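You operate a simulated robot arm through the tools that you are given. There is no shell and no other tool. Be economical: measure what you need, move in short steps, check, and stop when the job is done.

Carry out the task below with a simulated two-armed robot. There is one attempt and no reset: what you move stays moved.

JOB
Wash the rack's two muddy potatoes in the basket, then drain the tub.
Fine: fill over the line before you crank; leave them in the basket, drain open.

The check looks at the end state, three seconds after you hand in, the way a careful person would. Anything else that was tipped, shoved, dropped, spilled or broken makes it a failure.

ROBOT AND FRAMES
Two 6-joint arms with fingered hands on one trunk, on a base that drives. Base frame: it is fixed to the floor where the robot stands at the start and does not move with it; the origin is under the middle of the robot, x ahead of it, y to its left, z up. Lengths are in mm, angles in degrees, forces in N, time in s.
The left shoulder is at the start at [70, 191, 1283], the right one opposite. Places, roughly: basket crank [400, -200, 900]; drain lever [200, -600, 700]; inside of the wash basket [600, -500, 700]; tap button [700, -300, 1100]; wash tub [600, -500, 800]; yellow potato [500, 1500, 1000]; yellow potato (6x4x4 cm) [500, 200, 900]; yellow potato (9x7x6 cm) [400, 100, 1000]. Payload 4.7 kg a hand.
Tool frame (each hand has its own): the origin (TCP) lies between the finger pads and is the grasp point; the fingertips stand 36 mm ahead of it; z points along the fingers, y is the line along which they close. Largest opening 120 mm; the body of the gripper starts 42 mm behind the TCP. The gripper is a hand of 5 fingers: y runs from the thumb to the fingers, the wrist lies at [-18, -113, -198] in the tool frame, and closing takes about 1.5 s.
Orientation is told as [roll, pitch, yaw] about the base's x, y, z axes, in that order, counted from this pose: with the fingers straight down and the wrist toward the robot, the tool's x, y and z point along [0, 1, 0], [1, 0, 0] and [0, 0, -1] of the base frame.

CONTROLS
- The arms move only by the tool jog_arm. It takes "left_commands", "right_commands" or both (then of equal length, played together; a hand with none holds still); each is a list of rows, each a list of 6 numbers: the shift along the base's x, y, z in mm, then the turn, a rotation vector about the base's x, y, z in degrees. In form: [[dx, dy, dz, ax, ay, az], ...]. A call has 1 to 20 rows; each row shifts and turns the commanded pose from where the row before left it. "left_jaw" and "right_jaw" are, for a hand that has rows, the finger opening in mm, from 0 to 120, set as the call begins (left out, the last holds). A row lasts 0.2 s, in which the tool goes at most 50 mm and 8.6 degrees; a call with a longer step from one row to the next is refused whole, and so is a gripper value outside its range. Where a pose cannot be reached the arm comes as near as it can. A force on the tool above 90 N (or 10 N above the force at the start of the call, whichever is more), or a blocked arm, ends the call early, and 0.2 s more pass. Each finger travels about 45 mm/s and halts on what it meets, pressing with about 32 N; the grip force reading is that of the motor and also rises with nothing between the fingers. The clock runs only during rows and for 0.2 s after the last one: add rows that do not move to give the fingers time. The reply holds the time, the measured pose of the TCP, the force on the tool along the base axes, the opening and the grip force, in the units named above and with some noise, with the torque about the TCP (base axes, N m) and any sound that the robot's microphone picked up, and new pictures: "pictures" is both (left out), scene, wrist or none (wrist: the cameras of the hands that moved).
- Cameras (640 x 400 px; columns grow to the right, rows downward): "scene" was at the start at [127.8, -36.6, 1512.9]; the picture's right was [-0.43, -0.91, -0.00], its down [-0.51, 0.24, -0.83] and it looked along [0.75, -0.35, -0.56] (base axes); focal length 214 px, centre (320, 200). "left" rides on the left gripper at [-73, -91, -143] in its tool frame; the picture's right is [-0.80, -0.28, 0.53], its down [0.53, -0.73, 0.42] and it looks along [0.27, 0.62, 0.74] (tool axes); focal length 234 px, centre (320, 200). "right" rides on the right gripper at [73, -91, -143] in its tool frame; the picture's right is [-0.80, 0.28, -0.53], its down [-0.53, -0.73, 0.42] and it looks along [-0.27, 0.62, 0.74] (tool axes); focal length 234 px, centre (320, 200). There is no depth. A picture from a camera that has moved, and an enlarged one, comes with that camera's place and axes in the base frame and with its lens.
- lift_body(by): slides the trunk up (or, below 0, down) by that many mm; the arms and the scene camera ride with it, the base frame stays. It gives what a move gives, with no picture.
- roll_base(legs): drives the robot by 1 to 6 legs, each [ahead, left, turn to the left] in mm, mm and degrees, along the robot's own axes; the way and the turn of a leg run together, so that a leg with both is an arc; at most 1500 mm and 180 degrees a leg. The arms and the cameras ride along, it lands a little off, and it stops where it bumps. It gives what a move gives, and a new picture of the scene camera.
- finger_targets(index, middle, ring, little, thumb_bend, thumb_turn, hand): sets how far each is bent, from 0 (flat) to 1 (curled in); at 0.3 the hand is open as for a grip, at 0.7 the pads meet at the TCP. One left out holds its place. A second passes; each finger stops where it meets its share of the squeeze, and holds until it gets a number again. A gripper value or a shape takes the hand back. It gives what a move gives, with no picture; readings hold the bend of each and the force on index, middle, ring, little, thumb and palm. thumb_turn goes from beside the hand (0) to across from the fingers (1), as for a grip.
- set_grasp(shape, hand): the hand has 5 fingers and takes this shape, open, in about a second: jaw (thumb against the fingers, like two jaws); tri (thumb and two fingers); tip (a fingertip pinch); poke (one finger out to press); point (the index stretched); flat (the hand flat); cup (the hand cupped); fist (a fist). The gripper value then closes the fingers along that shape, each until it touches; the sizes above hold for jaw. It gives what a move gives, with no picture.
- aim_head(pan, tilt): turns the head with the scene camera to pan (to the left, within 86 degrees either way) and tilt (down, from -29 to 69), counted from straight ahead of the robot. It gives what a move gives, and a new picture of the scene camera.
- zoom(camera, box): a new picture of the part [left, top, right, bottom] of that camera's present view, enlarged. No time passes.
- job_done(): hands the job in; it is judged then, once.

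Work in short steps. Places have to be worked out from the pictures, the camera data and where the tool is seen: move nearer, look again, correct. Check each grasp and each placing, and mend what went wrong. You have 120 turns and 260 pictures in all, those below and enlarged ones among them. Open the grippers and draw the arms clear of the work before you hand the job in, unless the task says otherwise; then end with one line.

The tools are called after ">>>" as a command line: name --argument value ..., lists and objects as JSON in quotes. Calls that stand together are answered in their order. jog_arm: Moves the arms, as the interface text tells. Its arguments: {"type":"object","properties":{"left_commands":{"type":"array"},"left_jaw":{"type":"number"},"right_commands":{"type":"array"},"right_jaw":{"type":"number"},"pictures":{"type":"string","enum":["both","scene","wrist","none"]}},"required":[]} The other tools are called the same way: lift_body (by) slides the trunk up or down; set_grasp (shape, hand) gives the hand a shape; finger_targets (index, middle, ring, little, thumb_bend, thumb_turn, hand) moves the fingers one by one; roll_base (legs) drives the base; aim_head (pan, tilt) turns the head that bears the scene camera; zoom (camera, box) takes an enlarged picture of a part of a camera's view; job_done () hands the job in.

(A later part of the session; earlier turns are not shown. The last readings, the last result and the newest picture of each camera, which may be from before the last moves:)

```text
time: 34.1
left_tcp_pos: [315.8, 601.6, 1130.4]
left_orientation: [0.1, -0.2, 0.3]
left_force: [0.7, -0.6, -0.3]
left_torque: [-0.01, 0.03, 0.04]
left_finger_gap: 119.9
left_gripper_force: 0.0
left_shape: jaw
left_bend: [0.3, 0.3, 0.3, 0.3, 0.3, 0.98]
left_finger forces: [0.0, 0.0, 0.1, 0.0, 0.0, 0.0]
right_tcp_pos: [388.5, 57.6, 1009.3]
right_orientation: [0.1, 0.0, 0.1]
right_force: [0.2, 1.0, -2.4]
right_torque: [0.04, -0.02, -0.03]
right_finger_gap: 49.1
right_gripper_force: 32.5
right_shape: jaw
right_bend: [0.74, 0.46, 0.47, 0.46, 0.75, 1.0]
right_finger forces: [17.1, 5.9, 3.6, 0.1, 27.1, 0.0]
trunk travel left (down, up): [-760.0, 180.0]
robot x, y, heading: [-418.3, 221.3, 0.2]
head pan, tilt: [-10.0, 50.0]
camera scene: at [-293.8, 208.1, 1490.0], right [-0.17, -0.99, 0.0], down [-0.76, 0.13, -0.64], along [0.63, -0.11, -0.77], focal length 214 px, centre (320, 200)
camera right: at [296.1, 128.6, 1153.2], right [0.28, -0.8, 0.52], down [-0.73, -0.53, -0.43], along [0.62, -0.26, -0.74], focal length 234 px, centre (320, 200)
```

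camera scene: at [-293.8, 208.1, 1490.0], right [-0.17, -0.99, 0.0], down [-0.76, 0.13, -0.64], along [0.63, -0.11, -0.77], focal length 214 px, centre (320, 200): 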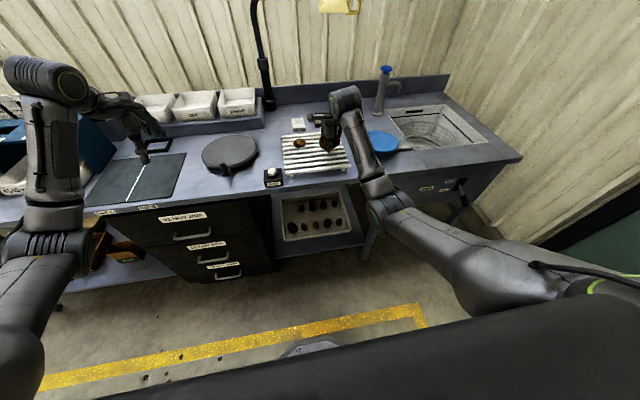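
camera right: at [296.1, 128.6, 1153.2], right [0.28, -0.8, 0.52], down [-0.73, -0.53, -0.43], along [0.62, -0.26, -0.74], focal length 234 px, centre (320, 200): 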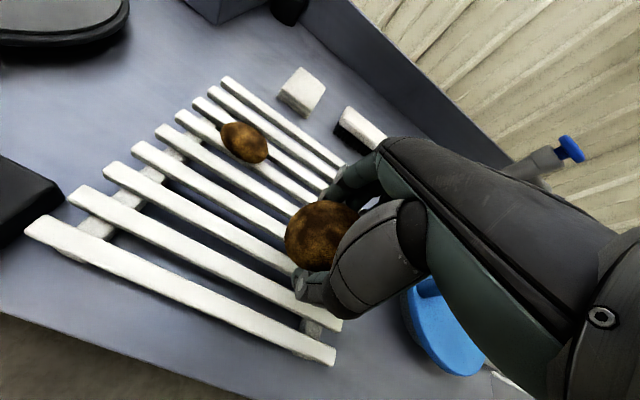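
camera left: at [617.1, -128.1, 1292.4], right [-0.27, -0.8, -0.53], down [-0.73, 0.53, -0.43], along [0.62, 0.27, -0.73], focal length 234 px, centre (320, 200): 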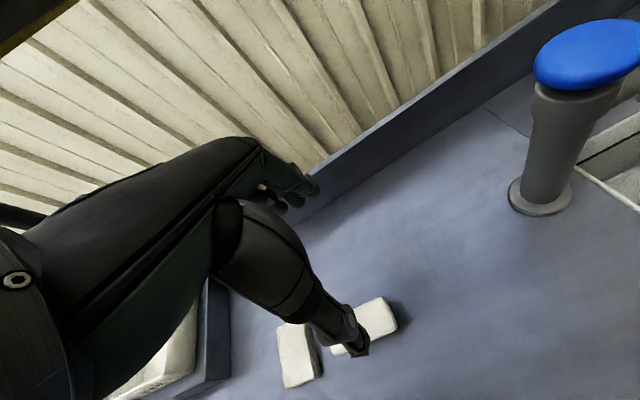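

Potato is held. I raise to z≈1130 and drive right 540 mm toward the tub.

>>> jog_arm --right_commands '[[0, 0, 40, 0, 0, 0], [0, 0, 40, 0, 0, 0], [0, 0, 40, 0, 0, 0]]' --pictures "none"

>>> roll_base --legs '[[0, -540, 0]]'

>>> zoom --camera "right" --box '[0, 0, 640, 400]'

```text
time: 34.9
left_tcp_pos: [315.0, 601.4, 1130.5]
left_orientation: [0.0, -0.3, 0.3]
left_force: [0.0, 0.1, 1.3]
left_torque: [0.01, -0.01, 0.0]
left_finger_gap: 119.7
left_gripper_force: 0.1
left_shape: jaw
left_bend: [0.3, 0.3, 0.3, 0.3, 0.3, 0.98]
left_finger forces: [0.1, 0.0, 0.0, 0.0, 0.0, 0.0]
right_tcp_pos: [387.2, 57.8, 1132.1]
right_orientation: [0.1, -0.1, 0.1]
right_force: [0.3, -0.6, -1.7]
right_torque: [0.01, -0.03, 0.05]
right_finger_gap: 48.8
right_gripper_force: 32.1
right_shape: jaw
right_bend: [0.74, 0.46, 0.47, 0.46, 0.75, 1.0]
right_finger forces: [17.1, 5.9, 3.7, 0.0, 27.1, 0.0]
trunk travel left (down, up): [-760.0, 180.0]
robot x, y, heading: [-414.9, 221.1, 0.2]
head pan, tilt: [-10.0, 50.0]
```

```text
time: 38.0
left_tcp_pos: [315.0, 71.5, 1131.1]
left_orientation: [0.1, -0.2, 0.7]
left_force: [-0.6, -0.1, 0.6]
left_torque: [0.0, 0.02, 0.0]
left_finger_gap: 120.1
left_gripper_force: 0.1
left_shape: jaw
left_bend: [0.3, 0.3, 0.3, 0.3, 0.3, 0.98]
left_finger forces: [0.0, 0.0, 0.0, 0.0, 0.0, 0.0]
right_tcp_pos: [392.5, -471.7, 1129.8]
right_orientation: [0.1, -0.1, 0.6]
right_force: [0.3, -0.2, -2.4]
right_torque: [0.0, 0.01, 0.0]
right_finger_gap: 48.8
right_gripper_force: 32.4
right_shape: jaw
right_bend: [0.74, 0.46, 0.47, 0.46, 0.75, 1.0]
right_finger forces: [17.0, 5.9, 3.8, 0.0, 27.0, 0.0]
trunk travel left (down, up): [-760.0, 180.0]
robot x, y, heading: [-414.5, -312.1, 0.7]
head pan, tilt: [-10.0, 50.0]
camera scene: at [-290.8, -326.3, 1490.0], right [-0.16, -0.99, 0.0], down [-0.76, 0.12, -0.64], along [0.63, -0.11, -0.77], focal length 214 px, centre (320, 200)
```

scene: 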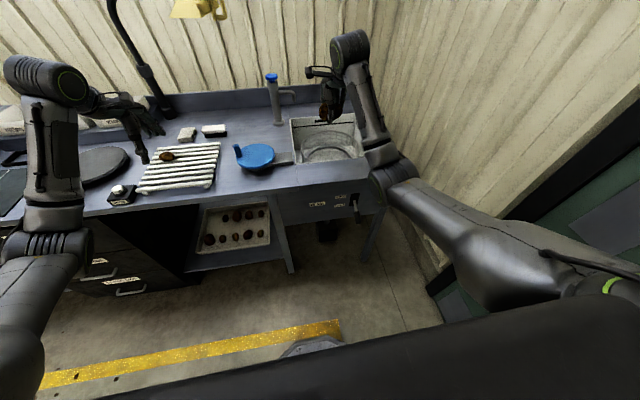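

```text
1.00 times, centred on (320, 200) of right (not enlarged: the box is as wide or as high as the picture)
camera zoom: at [298.8, -400.3, 1273.7], right [0.29, -0.8, 0.52], down [-0.73, -0.54, -0.43], along [0.62, -0.26, -0.74], focal length 234 px, centre (320, 200)
```

zoom: 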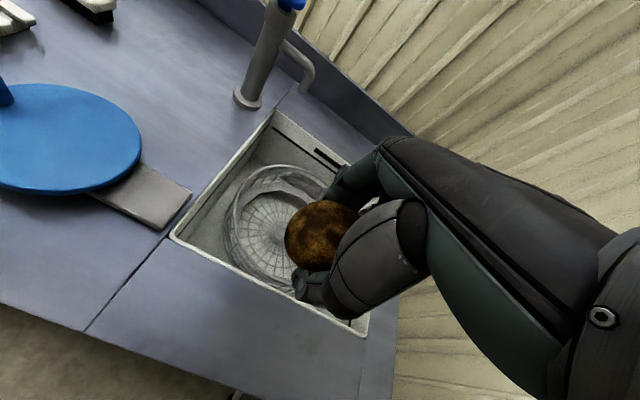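

Basket centre is estimated at (600,-512), floor z≈700, tub spanning x 410–767, y −346..−714. To reach deep I raise the trunk 180 mm, then lower and retract the left hand so it stays clear of the lamp when I drive forward.

>>> lift_body --by 180

>>> jog_arm --left_commands '[[0, 0, -30, 0, 0, 0], [0, 0, -30, 0, 0, 0], [-15, 0, -30, 0, 0, 0], [-20, 0, -30, 0, 0, 0], [-20, 0, -30, 0, 0, 0], [-20, 0, -30, 0, 0, 0], [-20, 0, 0, 0, 0, 0]]' --pictures "none"

>>> roll_base --legs '[[260, 0, 0]]'

```text
time: 40.0
left_tcp_pos: [317.0, 72.2, 1311.8]
left_orientation: [0.1, -0.2, 0.8]
left_force: [0.2, -0.6, 0.2]
left_torque: [0.03, 0.01, 0.01]
left_finger_gap: 120.0
left_gripper_force: 0.1
left_shape: jaw
left_bend: [0.3, 0.3, 0.3, 0.3, 0.3, 0.98]
left_finger forces: [0.0, 0.1, 0.0, 0.0, 0.0, 0.0]
right_tcp_pos: [393.5, -471.5, 1309.8]
right_orientation: [0.0, -0.1, 0.7]
right_force: [-0.3, 0.3, -1.7]
right_torque: [0.01, -0.01, -0.01]
right_finger_gap: 48.6
right_gripper_force: 32.0
right_shape: jaw
right_bend: [0.74, 0.46, 0.47, 0.46, 0.75, 1.0]
right_finger forces: [17.0, 6.0, 3.7, 0.1, 26.9, 0.0]
trunk travel left (down, up): [-940.0, 0.0]
robot x, y, heading: [-414.7, -316.7, 0.4]
head pan, tilt: [-10.0, 50.0]
```

```text
time: 41.6
left_tcp_pos: [219.0, 71.8, 1132.3]
left_orientation: [0.0, -0.4, 0.7]
left_force: [-0.6, 0.0, 0.0]
left_torque: [0.01, -0.01, 0.0]
left_finger_gap: 119.7
left_gripper_force: 0.1
left_shape: jaw
left_bend: [0.3, 0.3, 0.3, 0.3, 0.3, 0.98]
left_finger forces: [0.0, 0.0, 0.1, 0.1, 0.0, 0.1]
right_tcp_pos: [391.2, -471.9, 1311.2]
right_orientation: [0.1, -0.1, 0.7]
right_force: [0.7, -0.1, -1.7]
right_torque: [0.01, -0.05, 0.01]
right_finger_gap: 48.7
right_gripper_force: 32.2
right_shape: jaw
right_bend: [0.74, 0.46, 0.47, 0.46, 0.75, 1.0]
right_finger forces: [16.9, 6.0, 3.8, 0.0, 26.9, 0.1]
trunk travel left (down, up): [-940.0, 0.0]
robot x, y, heading: [-417.0, -314.8, 0.5]
head pan, tilt: [-10.0, 50.0]
```

```text
time: 43.5
left_tcp_pos: [477.6, 74.4, 1132.0]
left_orientation: [0.1, -0.3, 0.8]
left_force: [0.3, -0.2, -0.1]
left_torque: [-0.01, -0.04, -0.02]
left_finger_gap: 120.2
left_gripper_force: 0.1
left_shape: jaw
left_bend: [0.3, 0.3, 0.3, 0.3, 0.3, 0.98]
left_finger forces: [0.0, 0.0, 0.0, 0.0, 0.0, 0.1]
right_tcp_pos: [647.6, -469.1, 1312.6]
right_orientation: [0.0, -0.2, 0.7]
right_force: [-0.6, 0.2, -0.8]
right_torque: [0.04, 0.01, 0.02]
right_finger_gap: 48.9
right_gripper_force: 31.6
right_shape: jaw
right_bend: [0.74, 0.46, 0.47, 0.46, 0.75, 1.0]
right_finger forces: [16.9, 5.9, 3.8, 0.0, 27.1, 0.0]
trunk travel left (down, up): [-940.0, 0.0]
robot x, y, heading: [-156.5, -314.1, 0.6]
head pan, tilt: [-10.0, 50.0]
camera scene: at [-35.8, -324.1, 1670.3], right [-0.16, -0.99, 0.0], down [-0.75, 0.13, -0.64], along [0.64, -0.11, -0.77], focal length 214 px, centre (320, 200)
```

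scene: 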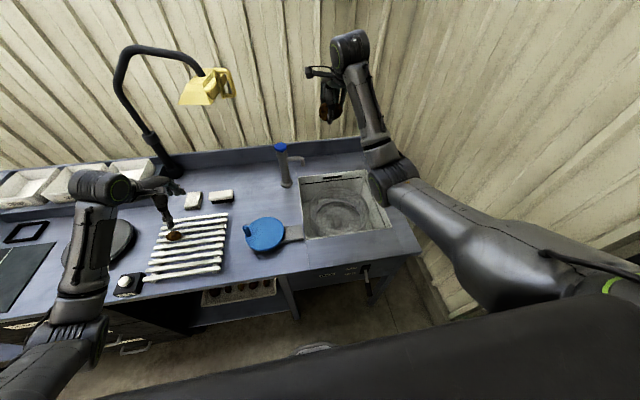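

I move over the basket centre and descend to z≈1050 to check alignment.

>>> jog_arm --right_commands '[[-16, -20, -20, 0, 0, 0], [-16, -20, -30, 0, 0, 0], [-16, -15, -40, 0, 0, 0], [0, 0, -45, 0, 0, 0], [0, 0, -45, 0, 0, 0], [0, 0, -45, 0, 0, 0], [0, 0, -38, 0, 0, 0]]' --pictures "both"

```text
time: 45.1
left_tcp_pos: [479.7, 72.9, 1131.5]
left_orientation: [0.1, -0.3, 0.8]
left_force: [0.4, -0.6, 0.0]
left_torque: [0.01, 0.02, -0.03]
left_finger_gap: 120.0
left_gripper_force: 0.1
left_shape: jaw
left_bend: [0.3, 0.3, 0.3, 0.3, 0.3, 0.98]
left_finger forces: [0.1, 0.0, 0.0, 0.1, 0.1, 0.0]
right_tcp_pos: [600.7, -524.3, 1046.7]
right_orientation: [0.1, -0.1, 0.8]
right_force: [0.6, -0.3, -1.6]
right_torque: [0.0, 0.0, 0.0]
right_finger_gap: 48.8
right_gripper_force: 32.1
right_shape: jaw
right_bend: [0.74, 0.46, 0.47, 0.46, 0.75, 1.0]
right_finger forces: [17.0, 5.8, 3.8, 0.1, 26.7, 0.1]
trunk travel left (down, up): [-940.0, 0.0]
robot x, y, heading: [-154.7, -309.3, 0.6]
head pan, tilt: [-10.0, 50.0]
camera scene: at [-32.9, -324.3, 1670.1], right [-0.16, -0.99, 0.0], down [-0.76, 0.13, -0.64], along [0.63, -0.11, -0.77], focal length 214 px, centre (320, 200)
camera right: at [508.7, -453.8, 1190.5], right [0.29, -0.8, 0.52], down [-0.73, -0.54, -0.43], along [0.63, -0.26, -0.74], focal length 234 px, centre (320, 200)
```

scene: 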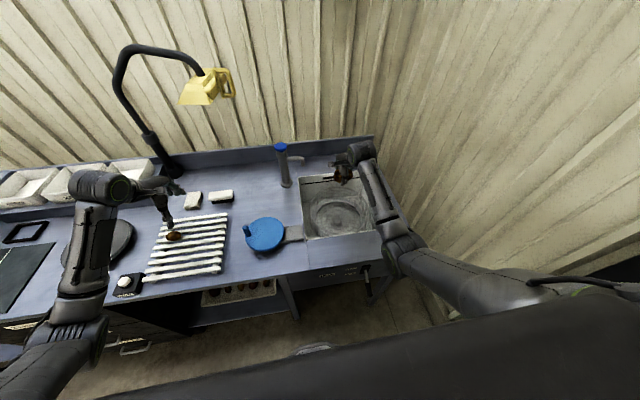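
right: 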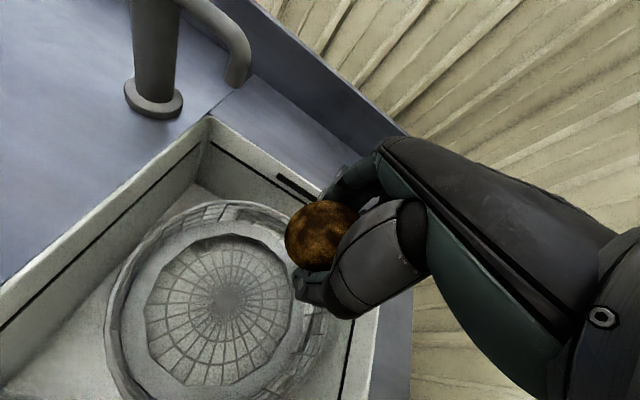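

Basket centre refines to about (597,-530). I'll set this potato toward the right half, y≈−565, descending in stages.

>>> jog_arm --right_commands '[[0, -20, -40, 0, 0, 0], [0, -20, -40, 0, 0, 0], [0, 0, -40, 0, 0, 0], [0, 0, -40, 0, 0, 0], [0, 0, -40, 0, 0, 0]]' --pictures "both"

```text
time: 46.3
left_tcp_pos: [478.2, 73.4, 1130.9]
left_orientation: [0.1, -0.3, 0.8]
left_force: [-0.4, 0.3, 0.5]
left_torque: [0.01, -0.04, -0.01]
left_finger_gap: 119.8
left_gripper_force: 0.0
left_shape: jaw
left_bend: [0.3, 0.3, 0.3, 0.3, 0.3, 0.98]
left_finger forces: [0.0, 0.0, 0.0, 0.0, 0.1, 0.1]
right_tcp_pos: [603.5, -564.2, 847.6]
right_orientation: [0.2, -0.1, 0.6]
right_force: [0.1, -0.2, -1.8]
right_torque: [-0.01, 0.01, 0.0]
right_finger_gap: 48.5
right_gripper_force: 32.0
right_shape: jaw
right_bend: [0.74, 0.46, 0.47, 0.46, 0.75, 1.0]
right_finger forces: [16.8, 5.7, 3.8, 0.0, 26.7, 0.0]
trunk travel left (down, up): [-940.0, 0.0]
robot x, y, heading: [-159.0, -312.1, 0.4]
head pan, tilt: [-10.0, 50.0]
camera scene: at [-32.2, -324.9, 1670.0], right [-0.16, -0.99, 0.0], down [-0.76, 0.13, -0.64], along [0.63, -0.1, -0.77], focal length 214 px, centre (320, 200)
camera right: at [509.0, -493.4, 990.7], right [0.29, -0.8, 0.52], down [-0.73, -0.54, -0.43], along [0.63, -0.26, -0.74], focal length 234 px, centre (320, 200)
```

scene: 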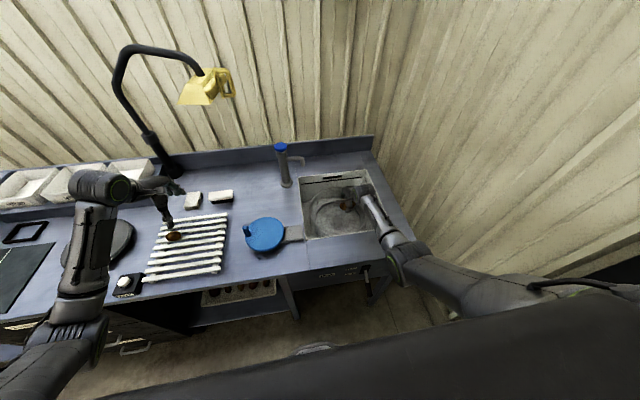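
right: 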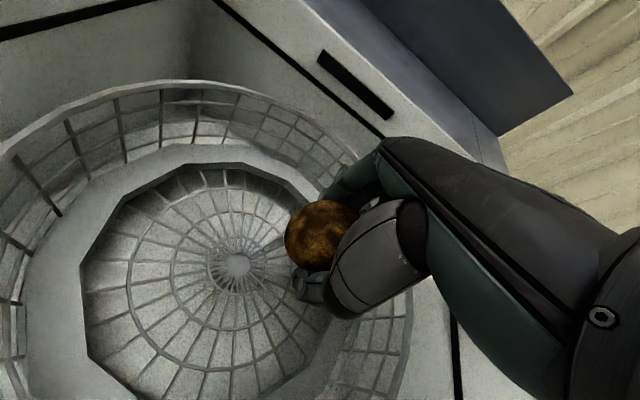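

Floor of basket is near z≈715. I descend to TCP ≈768 and watch for contact.

>>> jog_arm --right_commands '[[0, 0, -30, 0, 0, 0], [0, 0, -30, 0, 0, 0], [0, 0, -20, 0, 0, 0], [0, 0, 0, 0, 0, 0]]' --pictures "both"

```text
time: 47.3
left_tcp_pos: [475.0, 75.5, 1133.5]
left_orientation: [0.1, -0.4, 0.6]
left_force: [0.3, -0.1, 0.9]
left_torque: [0.0, -0.03, -0.06]
left_finger_gap: 119.9
left_gripper_force: 0.0
left_shape: jaw
left_bend: [0.3, 0.3, 0.3, 0.3, 0.3, 0.98]
left_finger forces: [0.0, 0.0, 0.1, 0.0, 0.0, 0.1]
right_tcp_pos: [604.5, -564.4, 776.1]
right_orientation: [0.1, -1.0, 0.7]
right_force: [3.1, -3.0, 36.2]
right_torque: [0.24, -0.33, -0.06]
right_finger_gap: 49.4
right_gripper_force: 32.1
right_shape: jaw
right_bend: [0.74, 0.46, 0.47, 0.46, 0.77, 1.0]
right_finger forces: [36.8, 6.6, 4.1, 0.0, 45.8, 0.0]
trunk travel left (down, up): [-940.0, 0.0]
robot x, y, heading: [-153.6, -312.0, 0.6]
head pan, tilt: [-10.0, 50.0]
camera scene: at [-39.0, -323.3, 1671.2], right [-0.16, -0.99, 0.0], down [-0.75, 0.13, -0.65], along [0.64, -0.11, -0.76], focal length 214 px, centre (320, 200)
camera right: at [508.4, -492.5, 917.9], right [0.28, -0.8, 0.53], down [-0.72, -0.54, -0.44], along [0.64, -0.26, -0.73], focal length 234 px, centre (320, 200)
```

scene: 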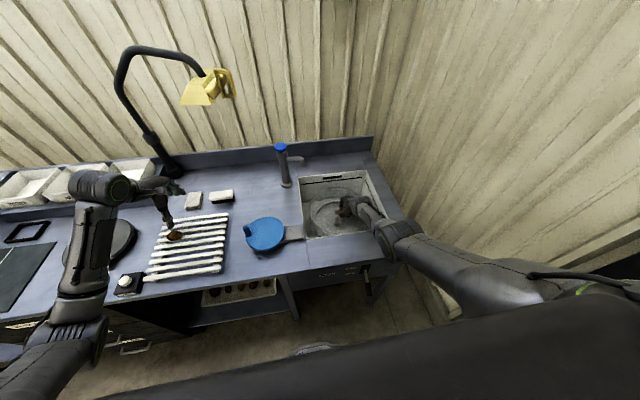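
right: 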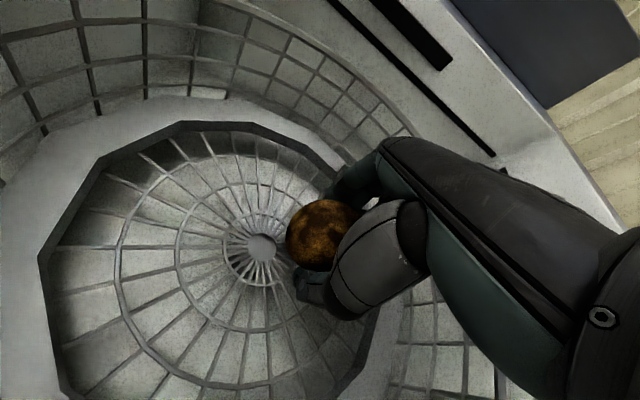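

Contact on the basket floor at 36 N. I ease up 8 mm and open.

>>> jog_arm --right_commands '[[0, 0, 8, 0, 0, 0]]' --pictures "none"

>>> jog_arm --right_commands '[[0, 0, 0, 0, 0, 0], [0, 0, 0, 0, 0, 0], [0, 0, 0, 0, 0, 0], [0, 0, 0, 0, 0, 0], [0, 0, 0, 0, 0, 0], [0, 0, 0, 0, 0, 0], [0, 0, 0, 0, 0, 0], [0, 0, 0, 0, 0, 0]]' --right_jaw 110 --pictures "wrist"

```text
time: 47.7
left_tcp_pos: [477.0, 74.4, 1133.2]
left_orientation: [0.1, -0.3, 0.7]
left_force: [-0.1, 0.2, -0.1]
left_torque: [0.01, 0.0, -0.01]
left_finger_gap: 120.2
left_gripper_force: 0.0
left_shape: jaw
left_bend: [0.3, 0.3, 0.3, 0.3, 0.3, 0.98]
left_finger forces: [0.0, 0.0, 0.1, 0.0, 0.0, 0.0]
right_tcp_pos: [600.7, -563.2, 776.4]
right_orientation: [0.1, -0.1, 0.7]
right_force: [6.1, -2.5, 17.1]
right_torque: [0.1, -0.9, -0.16]
right_finger_gap: 49.3
right_gripper_force: 31.8
right_shape: jaw
right_bend: [0.74, 0.46, 0.47, 0.46, 0.77, 1.0]
right_finger forces: [32.5, 7.1, 4.0, 0.1, 24.3, 0.0]
trunk travel left (down, up): [-940.0, 0.0]
robot x, y, heading: [-157.8, -317.4, 0.5]
head pan, tilt: [-10.0, 50.0]
```

```text
time: 49.5
left_tcp_pos: [476.7, 74.5, 1131.7]
left_orientation: [0.0, -0.3, 0.8]
left_force: [0.3, 0.9, 0.3]
left_torque: [0.01, 0.0, 0.0]
left_finger_gap: 119.8
left_gripper_force: 0.0
left_shape: jaw
left_bend: [0.3, 0.3, 0.3, 0.3, 0.3, 0.98]
left_finger forces: [0.0, 0.0, 0.0, 0.0, 0.0, 0.1]
right_tcp_pos: [600.4, -563.8, 776.4]
right_orientation: [0.1, 0.0, 0.7]
right_force: [-1.9, 0.8, 5.9]
right_torque: [-0.01, -0.32, 0.02]
right_finger_gap: 108.7
right_gripper_force: 0.2
right_shape: jaw
right_bend: [0.28, 0.31, 0.31, 0.31, 0.37, 0.98]
right_finger forces: [0.0, 5.6, 0.0, 0.0, 0.0, 0.0]
trunk travel left (down, up): [-940.0, 0.0]
robot x, y, heading: [-158.2, -315.7, 0.7]
head pan, tilt: [-10.0, 50.0]
camera right: at [507.0, -492.9, 919.5], right [0.29, -0.8, 0.52], down [-0.73, -0.54, -0.43], along [0.63, -0.26, -0.74], focal length 234 px, centre (320, 200)
```

right: 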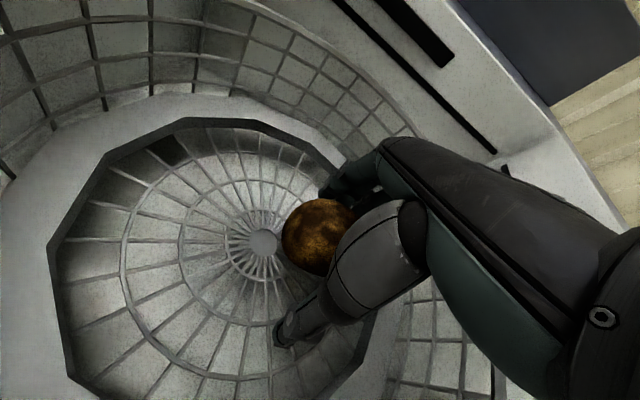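

Released; I lift out straight up.

>>> jog_arm --right_commands '[[0, 0, 20, 0, 0, 0], [0, 0, 40, 0, 0, 0], [0, 0, 45, 0, 0, 0], [0, 0, 45, 0, 0, 0], [0, 0, 45, 0, 0, 0], [0, 0, 45, 0, 0, 0], [0, 0, 45, 0, 0, 0], [0, 0, 45, 0, 0, 0], [0, 0, 30, 0, 0, 0]]' --right_jaw 120 --pictures "wrist"

```text
time: 51.5
left_tcp_pos: [477.7, 74.3, 1131.9]
left_orientation: [0.1, -0.3, 0.8]
left_force: [-0.1, -0.7, 0.6]
left_torque: [-0.02, 0.0, 0.03]
left_finger_gap: 119.8
left_gripper_force: 0.1
left_shape: jaw
left_bend: [0.3, 0.3, 0.3, 0.3, 0.3, 0.98]
left_finger forces: [0.0, 0.0, 0.1, 0.1, 0.1, 0.1]
right_tcp_pos: [601.8, -564.1, 1137.0]
right_orientation: [0.2, -0.1, 0.6]
right_force: [-0.3, 1.0, 0.2]
right_torque: [-0.01, 0.02, -0.01]
right_finger_gap: 119.6
right_gripper_force: 0.0
right_shape: jaw
right_bend: [0.3, 0.3, 0.3, 0.3, 0.3, 0.98]
right_finger forces: [0.0, 0.0, 0.0, 0.1, 0.1, 0.1]
trunk travel left (down, up): [-940.0, 0.0]
robot x, y, heading: [-155.3, -310.8, 0.8]
head pan, tilt: [-10.0, 50.0]
camera right: at [508.4, -493.4, 1280.1], right [0.29, -0.8, 0.52], down [-0.73, -0.54, -0.43], along [0.62, -0.26, -0.74], focal length 234 px, centre (320, 200)
```

right: 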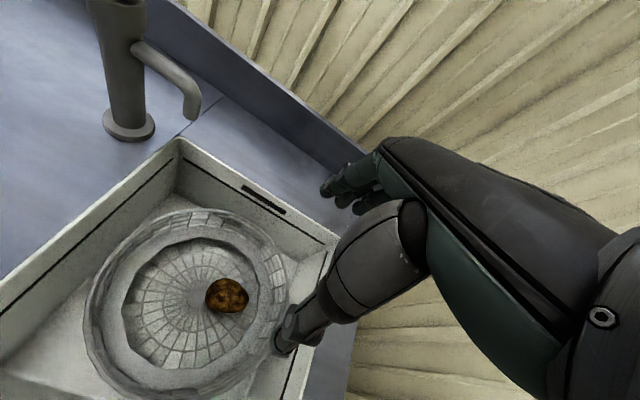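

First potato rests in the basket. Now back 125 and left 727 to bring the hand over the small potato.

>>> roll_base --legs '[[-125, 0, -0.6], [0, 727, 0]]'

>>> zoom --camera "right" --box '[0, 0, 640, 400]'

```text
time: 56.3
left_tcp_pos: [351.2, 792.9, 1130.7]
left_orientation: [0.1, -0.2, 0.7]
left_force: [-0.1, 0.9, -0.4]
left_torque: [-0.01, -0.01, 0.0]
left_finger_gap: 119.7
left_gripper_force: 0.0
left_shape: jaw
left_bend: [0.3, 0.3, 0.3, 0.3, 0.3, 0.98]
left_finger forces: [0.0, 0.0, 0.0, 0.0, 0.1, 0.0]
right_tcp_pos: [474.3, 153.4, 1136.5]
right_orientation: [0.1, -0.1, 0.6]
right_force: [-0.4, -0.1, 0.4]
right_torque: [0.03, 0.01, 0.0]
right_finger_gap: 119.4
right_gripper_force: 0.1
right_shape: jaw
right_bend: [0.3, 0.3, 0.3, 0.3, 0.3, 0.98]
right_finger forces: [0.0, 0.1, 0.0, 0.0, 0.0, 0.0]
trunk travel left (down, up): [-940.0, 0.0]
robot x, y, heading: [-286.9, 406.2, 0.4]
head pan, tilt: [-10.0, 50.0]
camera scene: at [-161.7, 394.2, 1670.1], right [-0.16, -0.99, 0.0], down [-0.76, 0.13, -0.64], along [0.63, -0.11, -0.77], focal length 214 px, centre (320, 200)
```

scene: 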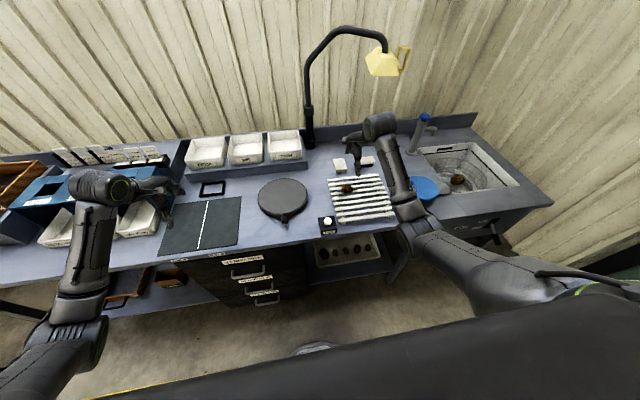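

```text
1.00 times, centred on (320, 200) of right (not enlarged: the box is as wide or as high as the picture)
camera zoom: at [380.2, 224.2, 1279.5], right [0.29, -0.8, 0.52], down [-0.73, -0.54, -0.43], along [0.62, -0.26, -0.74], focal length 234 px, centre (320, 200)
```

zoom: 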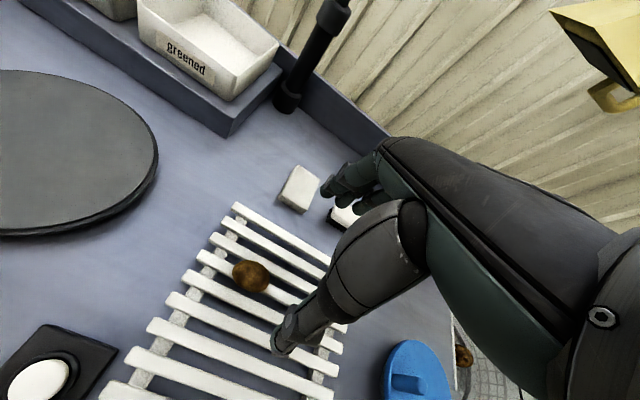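

Small potato at about (475.5,159). I align and descend to z≈1010.

>>> jog_arm --right_commands '[[2, 6, -40, 0, 0, 0], [0, 0, -45, 0, 0, 0], [0, 0, -40, 0, 0, 0]]' --right_jaw 90 --pictures "both"

```text
time: 57.1
left_tcp_pos: [351.4, 792.6, 1131.8]
left_orientation: [-0.1, -0.2, 0.7]
left_force: [-0.3, -0.4, 0.7]
left_torque: [-0.01, -0.02, -0.02]
left_finger_gap: 119.8
left_gripper_force: 0.0
left_shape: jaw
left_bend: [0.3, 0.3, 0.3, 0.3, 0.3, 0.98]
left_finger forces: [0.0, 0.0, 0.0, 0.0, 0.1, 0.0]
right_tcp_pos: [476.0, 159.5, 1010.3]
right_orientation: [0.1, 0.0, 0.6]
right_force: [0.3, 1.0, 0.2]
right_torque: [-0.07, 0.01, 0.0]
right_finger_gap: 90.4
right_gripper_force: 0.0
right_shape: jaw
right_bend: [0.26, 0.36, 0.33, 0.34, 0.56, 0.99]
right_finger forces: [0.0, 0.1, 0.1, 0.0, 0.2, 0.1]
trunk travel left (down, up): [-940.0, 0.0]
robot x, y, heading: [-286.7, 402.9, 0.5]
head pan, tilt: [-10.0, 50.0]
camera scene: at [-161.5, 395.5, 1670.1], right [-0.16, -0.99, 0.0], down [-0.76, 0.13, -0.64], along [0.63, -0.11, -0.77], focal length 214 px, centre (320, 200)
camera right: at [381.9, 230.4, 1153.4], right [0.29, -0.8, 0.52], down [-0.73, -0.54, -0.43], along [0.63, -0.26, -0.74], focal length 234 px, centre (320, 200)
```

scene: 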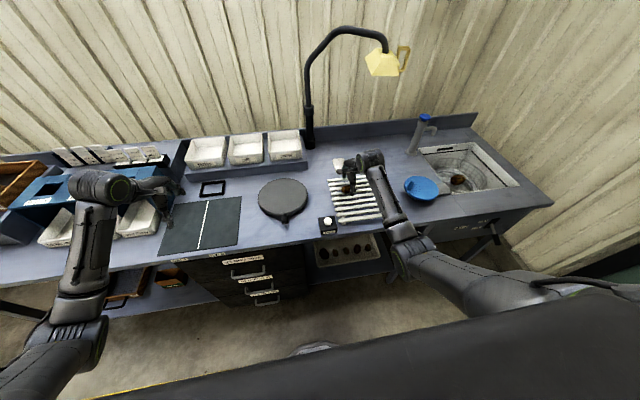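
right: 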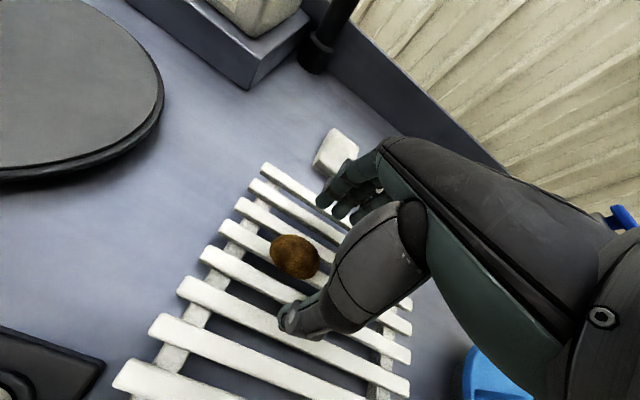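

Potato at (480,160); I shift 3 mm and descend to z≈963.

>>> jog_arm --right_commands '[[3, 1, -25, 0, 0, 0], [0, 0, -22, 0, 0, 0], [0, 0, 0, 0, 0, 0]]' --right_jaw 100 --pictures "wrist"

```text
time: 57.9
left_tcp_pos: [348.8, 793.4, 1134.0]
left_orientation: [0.1, -0.3, 0.7]
left_force: [-0.5, 0.4, -0.4]
left_torque: [0.01, -0.03, 0.02]
left_finger_gap: 119.9
left_gripper_force: 0.1
left_shape: jaw
left_bend: [0.3, 0.3, 0.3, 0.3, 0.3, 0.98]
left_finger forces: [0.1, 0.0, 0.0, 0.0, 0.0, 0.1]
right_tcp_pos: [478.4, 161.1, 966.7]
right_orientation: [0.1, -0.3, 0.6]
right_force: [-0.3, -0.5, 8.6]
right_torque: [-0.13, -0.52, -0.09]
right_finger_gap: 99.4
right_gripper_force: 0.1
right_shape: jaw
right_bend: [0.26, 0.33, 0.32, 0.32, 0.49, 0.99]
right_finger forces: [0.0, 8.4, 0.0, 0.1, 0.1, 0.0]
trunk travel left (down, up): [-940.0, 0.0]
robot x, y, heading: [-288.1, 408.4, 0.4]
head pan, tilt: [-10.0, 50.0]
camera right: at [384.0, 232.4, 1108.7], right [0.28, -0.8, 0.53], down [-0.72, -0.54, -0.43], along [0.63, -0.26, -0.73], focal length 234 px, centre (320, 200)
```

right: 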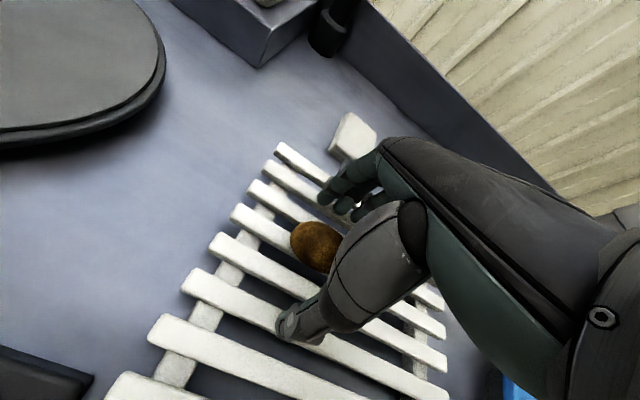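

The middle fingertip lightly touches a slat. I raise 3 mm and close.

>>> jog_arm --right_commands '[[0, 0, 4, 0, 0, 0], [0, 0, 0, 0, 0, 0], [0, 0, 0, 0, 0, 0], [0, 0, 0, 0, 0, 0], [0, 0, 0, 0, 0, 0], [0, 0, 0, 0, 0, 0], [0, 0, 0, 0, 0, 0], [0, 0, 0, 0, 0, 0], [0, 0, 0, 0, 0, 0]]' --right_jaw 10 --pictures "wrist"

```text
time: 59.9
left_tcp_pos: [349.9, 793.7, 1131.9]
left_orientation: [0.0, -0.3, 0.8]
left_force: [-0.2, 0.7, 0.3]
left_torque: [0.03, -0.02, 0.05]
left_finger_gap: 119.3
left_gripper_force: 0.0
left_shape: jaw
left_bend: [0.3, 0.3, 0.3, 0.3, 0.3, 0.98]
left_finger forces: [0.1, 0.0, 0.1, 0.0, 0.0, 0.1]
right_tcp_pos: [479.3, 160.8, 970.1]
right_orientation: [0.1, -0.2, 0.6]
right_force: [2.6, -1.3, 9.9]
right_torque: [0.05, -0.32, -0.09]
right_finger_gap: 17.3
right_gripper_force: 32.1
right_shape: jaw
right_bend: [0.55, 0.46, 0.54, 0.54, 0.71, 1.0]
right_finger forces: [30.8, 2.7, 3.4, 0.1, 32.8, 0.0]
trunk travel left (down, up): [-940.0, 0.0]
robot x, y, heading: [-284.4, 405.8, 0.9]
head pan, tilt: [-10.0, 50.0]
camera right: at [384.6, 232.4, 1112.7], right [0.29, -0.8, 0.53], down [-0.73, -0.54, -0.43], along [0.63, -0.26, -0.73], focal length 234 px, centre (320, 200)
```

right: 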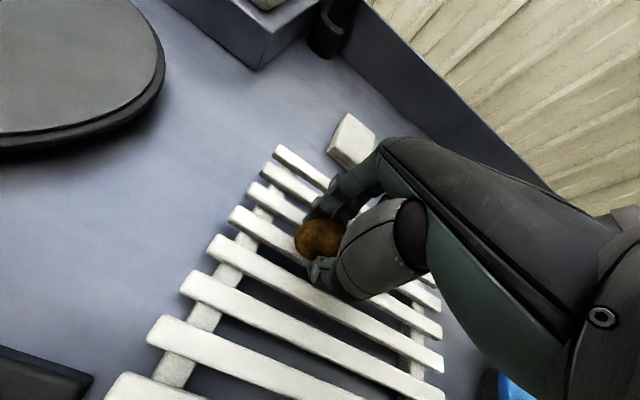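

Grip force is real; lift 40 mm and check.

>>> jog_arm --right_commands '[[0, 0, 10, 0, 0, 0], [0, 0, 15, 0, 0, 0], [0, 0, 20, 0, 0, 0], [0, 0, 0, 0, 0, 0]]' --pictures "wrist"

>>> zoom --camera "scene" --box '[310, 130, 410, 240]'

```text
time: 60.9
left_tcp_pos: [349.7, 793.1, 1130.9]
left_orientation: [0.1, -0.2, 0.7]
left_force: [0.0, 0.6, 0.4]
left_torque: [-0.02, 0.06, 0.0]
left_finger_gap: 120.0
left_gripper_force: 0.0
left_shape: jaw
left_bend: [0.3, 0.3, 0.3, 0.3, 0.3, 0.98]
left_finger forces: [0.0, 0.0, 0.1, 0.0, 0.0, 0.0]
right_tcp_pos: [479.2, 161.1, 1013.4]
right_orientation: [0.1, 0.0, 0.5]
right_force: [0.3, -0.2, -1.1]
right_torque: [-0.01, 0.0, 0.03]
right_finger_gap: 17.2
right_gripper_force: 32.5
right_shape: jaw
right_bend: [0.55, 0.46, 0.55, 0.54, 0.71, 1.0]
right_finger forces: [26.7, 2.3, 3.1, 0.1, 33.8, 0.1]
trunk travel left (down, up): [-940.0, 0.0]
robot x, y, heading: [-284.9, 404.9, 0.4]
head pan, tilt: [-10.0, 50.0]
camera right: at [385.2, 232.1, 1156.4], right [0.29, -0.8, 0.52], down [-0.73, -0.54, -0.43], along [0.62, -0.26, -0.74], focal length 234 px, centre (320, 200)
```

right: 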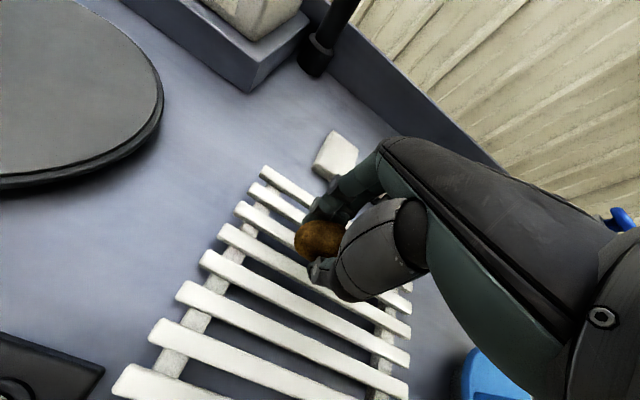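

```text
3.64 times, centred on (360, 185) of scene
camera zoom: at [-161.3, 395.1, 1670.0], right [-0.16, -0.99, 0.0], down [-0.76, 0.13, -0.64], along [0.63, -0.11, -0.77], focal length 780 px, centre (174, 254)
```

zoom: 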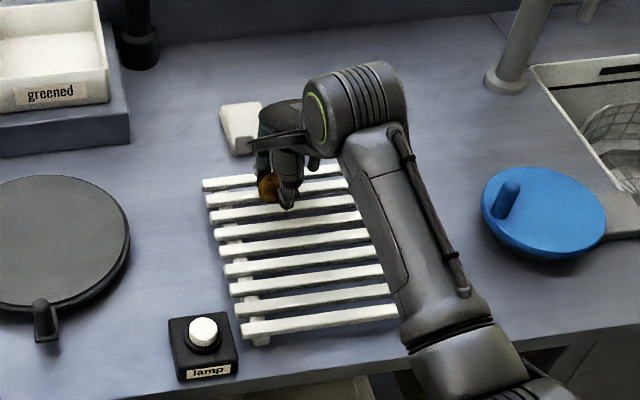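

Held. Raise to ≈1140, drive right 630, then forward 120, to set it in the left half of the basket.

>>> jog_arm --right_commands '[[0, 0, 40, 0, 0, 0], [0, 0, 40, 0, 0, 0], [0, 0, 45, 0, 0, 0]]' --pictures "none"

>>> roll_base --legs '[[0, -630, 0], [120, 0, -0.5]]'

>>> zoom --camera "right" --box '[0, 0, 640, 400]'

```text
time: 61.7
left_tcp_pos: [350.1, 793.0, 1132.3]
left_orientation: [0.2, -0.2, 0.8]
left_force: [-0.3, 0.1, -0.3]
left_torque: [-0.01, 0.03, 0.0]
left_finger_gap: 119.6
left_gripper_force: 0.0
left_shape: jaw
left_bend: [0.3, 0.3, 0.3, 0.3, 0.3, 0.98]
left_finger forces: [0.1, 0.1, 0.0, 0.0, 0.1, 0.0]
right_tcp_pos: [478.7, 158.2, 1137.5]
right_orientation: [0.0, -0.1, 0.5]
right_force: [-0.4, 0.3, -0.9]
right_torque: [-0.01, -0.01, -0.04]
right_finger_gap: 17.0
right_gripper_force: 32.0
right_shape: jaw
right_bend: [0.55, 0.46, 0.55, 0.54, 0.71, 1.0]
right_finger forces: [26.7, 2.2, 3.3, 0.1, 33.7, 0.1]
trunk travel left (down, up): [-940.0, 0.0]
robot x, y, heading: [-287.6, 406.0, 0.6]
head pan, tilt: [-10.0, 50.0]
```

```text
time: 66.0
left_tcp_pos: [476.6, 157.4, 1132.5]
left_orientation: [0.1, -0.2, -0.2]
left_force: [-0.5, 0.0, -0.5]
left_torque: [-0.01, 0.0, 0.01]
left_finger_gap: 119.9
left_gripper_force: 0.1
left_shape: jaw
left_bend: [0.3, 0.3, 0.3, 0.3, 0.3, 0.98]
left_finger forces: [0.1, 0.0, 0.0, 0.0, 0.1, 0.0]
right_tcp_pos: [597.3, -476.8, 1138.8]
right_orientation: [0.2, -0.2, -0.2]
right_force: [-0.7, -0.4, 0.4]
right_torque: [0.04, 0.03, 0.04]
right_finger_gap: 16.9
right_gripper_force: 31.7
right_shape: jaw
right_bend: [0.55, 0.46, 0.55, 0.54, 0.71, 1.0]
right_finger forces: [26.6, 2.2, 3.2, 0.0, 33.7, 0.0]
trunk travel left (down, up): [-940.0, 0.0]
robot x, y, heading: [-161.3, -217.5, -0.4]
head pan, tilt: [-10.0, 50.0]
camera scene: at [-41.1, -232.9, 1670.3], right [-0.18, -0.98, 0.0], down [-0.75, 0.14, -0.64], along [0.63, -0.11, -0.77], focal length 214 px, centre (320, 200)
```

scene: 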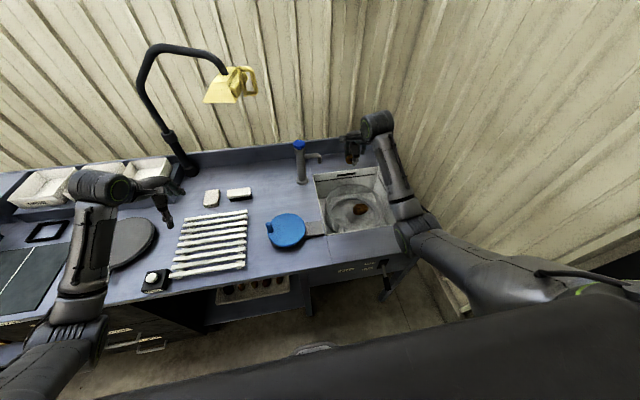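

```text
1.00 times, centred on (320, 200) of right (not enlarged: the box is as wide or as high as the picture)
camera zoom: at [504.3, -404.0, 1282.2], right [0.27, -0.81, 0.52], down [-0.73, -0.53, -0.43], along [0.62, -0.27, -0.74], focal length 234 px, centre (320, 200)
```

zoom: 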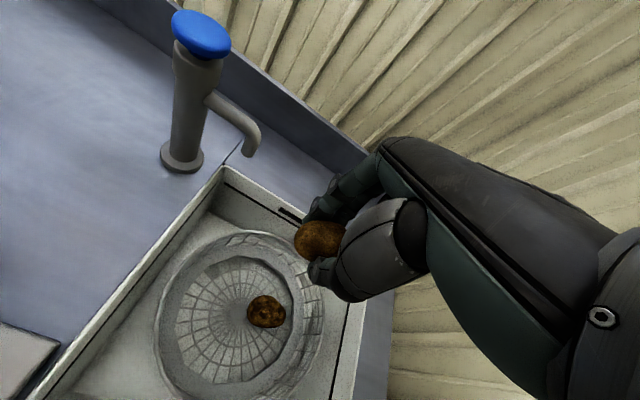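

Big potato lies near (606,−568). I lower the small one at y≈−472 to z≈830, then look.

>>> jog_arm --right_commands '[[0, 4, -45, 0, 0, 0], [0, 0, -45, 0, 0, 0], [0, 0, -45, 0, 0, 0], [0, 0, -45, 0, 0, 0], [0, 0, -45, 0, 0, 0], [0, 0, -45, 0, 0, 0], [0, 0, -40, 0, 0, 0]]' --pictures "both"

```text
time: 67.6
left_tcp_pos: [479.5, 157.7, 1130.5]
left_orientation: [0.0, 0.0, -0.1]
left_force: [-0.1, 0.2, -0.3]
left_torque: [0.01, 0.0, 0.04]
left_finger_gap: 119.9
left_gripper_force: 0.1
left_shape: jaw
left_bend: [0.3, 0.3, 0.3, 0.3, 0.3, 0.98]
left_finger forces: [0.1, 0.0, 0.1, 0.0, 0.0, 0.0]
right_tcp_pos: [599.4, -471.3, 826.0]
right_orientation: [0.1, 0.0, -0.2]
right_force: [-0.1, -0.7, -0.3]
right_torque: [-0.01, 0.06, -0.02]
right_finger_gap: 17.1
right_gripper_force: 31.5
right_shape: jaw
right_bend: [0.56, 0.47, 0.55, 0.54, 0.71, 1.0]
right_finger forces: [26.8, 2.1, 3.4, 0.0, 33.3, 0.0]
trunk travel left (down, up): [-940.0, 0.0]
robot x, y, heading: [-160.7, -217.1, -0.3]
head pan, tilt: [-10.0, 50.0]
camera scene: at [-37.9, -232.4, 1670.1], right [-0.18, -0.98, 0.0], down [-0.75, 0.14, -0.64], along [0.63, -0.11, -0.77], focal length 214 px, centre (320, 200)
camera right: at [506.6, -398.8, 970.3], right [0.28, -0.81, 0.52], down [-0.73, -0.53, -0.43], along [0.62, -0.27, -0.74], focal length 234 px, centre (320, 200)
```

scene: 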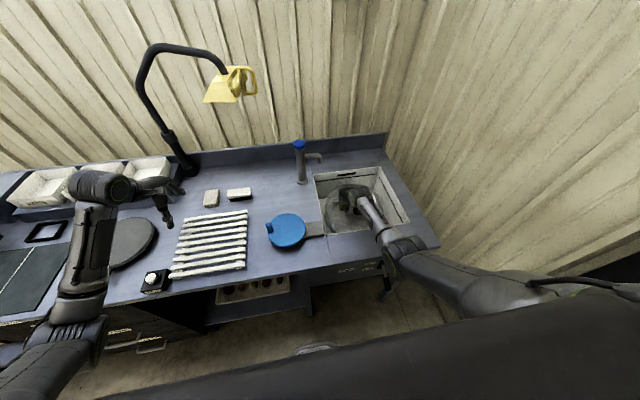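
right: 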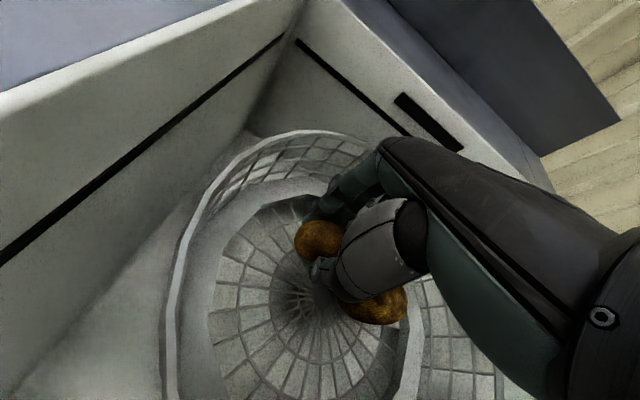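

Looks fine, clear of the big potato. Lower to ≈783 and ease onto the floor.

>>> jog_arm --right_commands '[[0, 0, -20, 0, 0, 0], [0, 0, -15, 0, 0, 0], [0, 0, -8, 0, 0, 0], [0, 0, 0, 0, 0, 0]]' --pictures "wrist"

```text
time: 68.6
left_tcp_pos: [478.6, 159.3, 1132.3]
left_orientation: [0.2, -0.2, -0.1]
left_force: [1.1, -0.2, 0.4]
left_torque: [-0.01, -0.01, 0.01]
left_finger_gap: 120.1
left_gripper_force: 0.0
left_shape: jaw
left_bend: [0.3, 0.3, 0.3, 0.3, 0.3, 0.98]
left_finger forces: [0.0, 0.1, 0.1, 0.0, 0.0, 0.0]
right_tcp_pos: [598.9, -470.7, 786.0]
right_orientation: [0.1, 0.0, -0.2]
right_force: [0.1, -0.2, 0.3]
right_torque: [0.0, 0.01, 0.0]
right_finger_gap: 17.2
right_gripper_force: 31.6
right_shape: jaw
right_bend: [0.56, 0.47, 0.55, 0.54, 0.71, 1.0]
right_finger forces: [27.0, 2.1, 3.4, 0.0, 33.2, 0.0]
trunk travel left (down, up): [-940.0, 0.0]
robot x, y, heading: [-159.0, -220.3, -0.3]
head pan, tilt: [-10.0, 50.0]
camera right: at [506.0, -399.5, 928.2], right [0.28, -0.81, 0.52], down [-0.73, -0.53, -0.43], along [0.62, -0.27, -0.74], focal length 234 px, centre (320, 200)
```

right: 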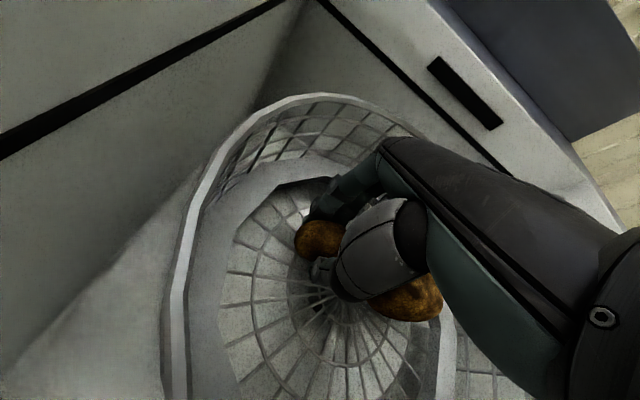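

No contact yet; down 8 more and release.

>>> jog_arm --right_commands '[[0, 0, -5, 0, 0, 0], [0, 0, -4, 0, 0, 0], [0, 0, 0, 0, 0, 0]]' --pictures "none"

>>> jog_arm --right_commands '[[0, 0, 0, 0, 0, 0], [0, 0, 0, 0, 0, 0], [0, 0, 0, 0, 0, 0], [0, 0, 0, 0, 0, 0], [0, 0, 0, 0, 0, 0], [0, 0, 0, 0, 0, 0], [0, 0, 0, 0, 0, 0], [0, 0, 0, 0, 0, 0]]' --right_jaw 90 --pictures "wrist"

```text
time: 69.4
left_tcp_pos: [476.6, 158.4, 1132.9]
left_orientation: [0.0, -0.3, -0.1]
left_force: [-0.2, -0.2, -0.2]
left_torque: [0.01, -0.01, 0.0]
left_finger_gap: 119.9
left_gripper_force: 0.1
left_shape: jaw
left_bend: [0.3, 0.3, 0.3, 0.3, 0.3, 0.98]
left_finger forces: [0.1, 0.0, 0.0, 0.0, 0.0, 0.0]
right_tcp_pos: [598.6, -472.0, 778.6]
right_orientation: [0.1, -0.3, -0.1]
right_force: [-0.6, -1.3, 14.6]
right_torque: [0.12, -0.37, -0.05]
right_finger_gap: 17.1
right_gripper_force: 32.4
right_shape: jaw
right_bend: [0.56, 0.47, 0.55, 0.54, 0.71, 1.0]
right_finger forces: [36.7, 2.1, 4.0, 0.1, 34.0, 0.1]
trunk travel left (down, up): [-940.0, 0.0]
robot x, y, heading: [-160.8, -223.9, -0.5]
head pan, tilt: [-10.0, 50.0]
```

```text
time: 71.2
left_tcp_pos: [477.8, 159.4, 1131.0]
left_orientation: [0.1, -0.3, -0.1]
left_force: [0.0, 0.4, -0.9]
left_torque: [0.01, 0.03, 0.03]
left_finger_gap: 119.8
left_gripper_force: 0.1
left_shape: jaw
left_bend: [0.3, 0.3, 0.3, 0.3, 0.3, 0.98]
left_finger forces: [0.0, 0.0, 0.1, 0.0, 0.1, 0.0]
right_tcp_pos: [598.1, -474.2, 777.0]
right_orientation: [0.2, -0.2, -0.3]
right_force: [-0.8, -1.5, 4.2]
right_torque: [-0.07, -0.18, -0.05]
right_finger_gap: 89.3
right_gripper_force: 0.0
right_shape: jaw
right_bend: [0.26, 0.36, 0.34, 0.34, 0.56, 0.99]
right_finger forces: [0.1, 4.0, 0.0, 0.1, 0.0, 0.1]
trunk travel left (down, up): [-940.0, 0.0]
robot x, y, heading: [-161.0, -221.0, -0.2]
head pan, tilt: [-10.0, 50.0]
camera right: at [505.4, -399.6, 919.7], right [0.28, -0.81, 0.52], down [-0.73, -0.53, -0.43], along [0.62, -0.27, -0.74], focal length 234 px, centre (320, 200)
```

right: 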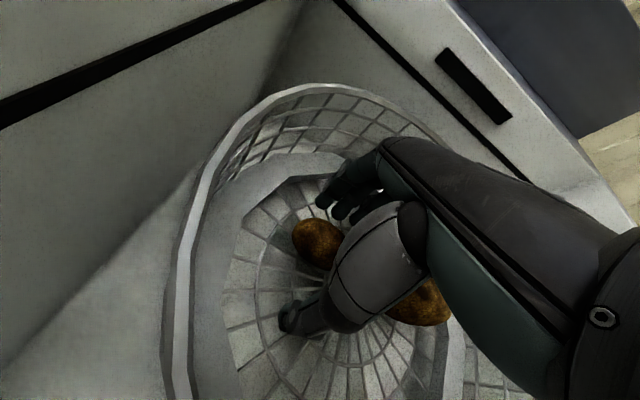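

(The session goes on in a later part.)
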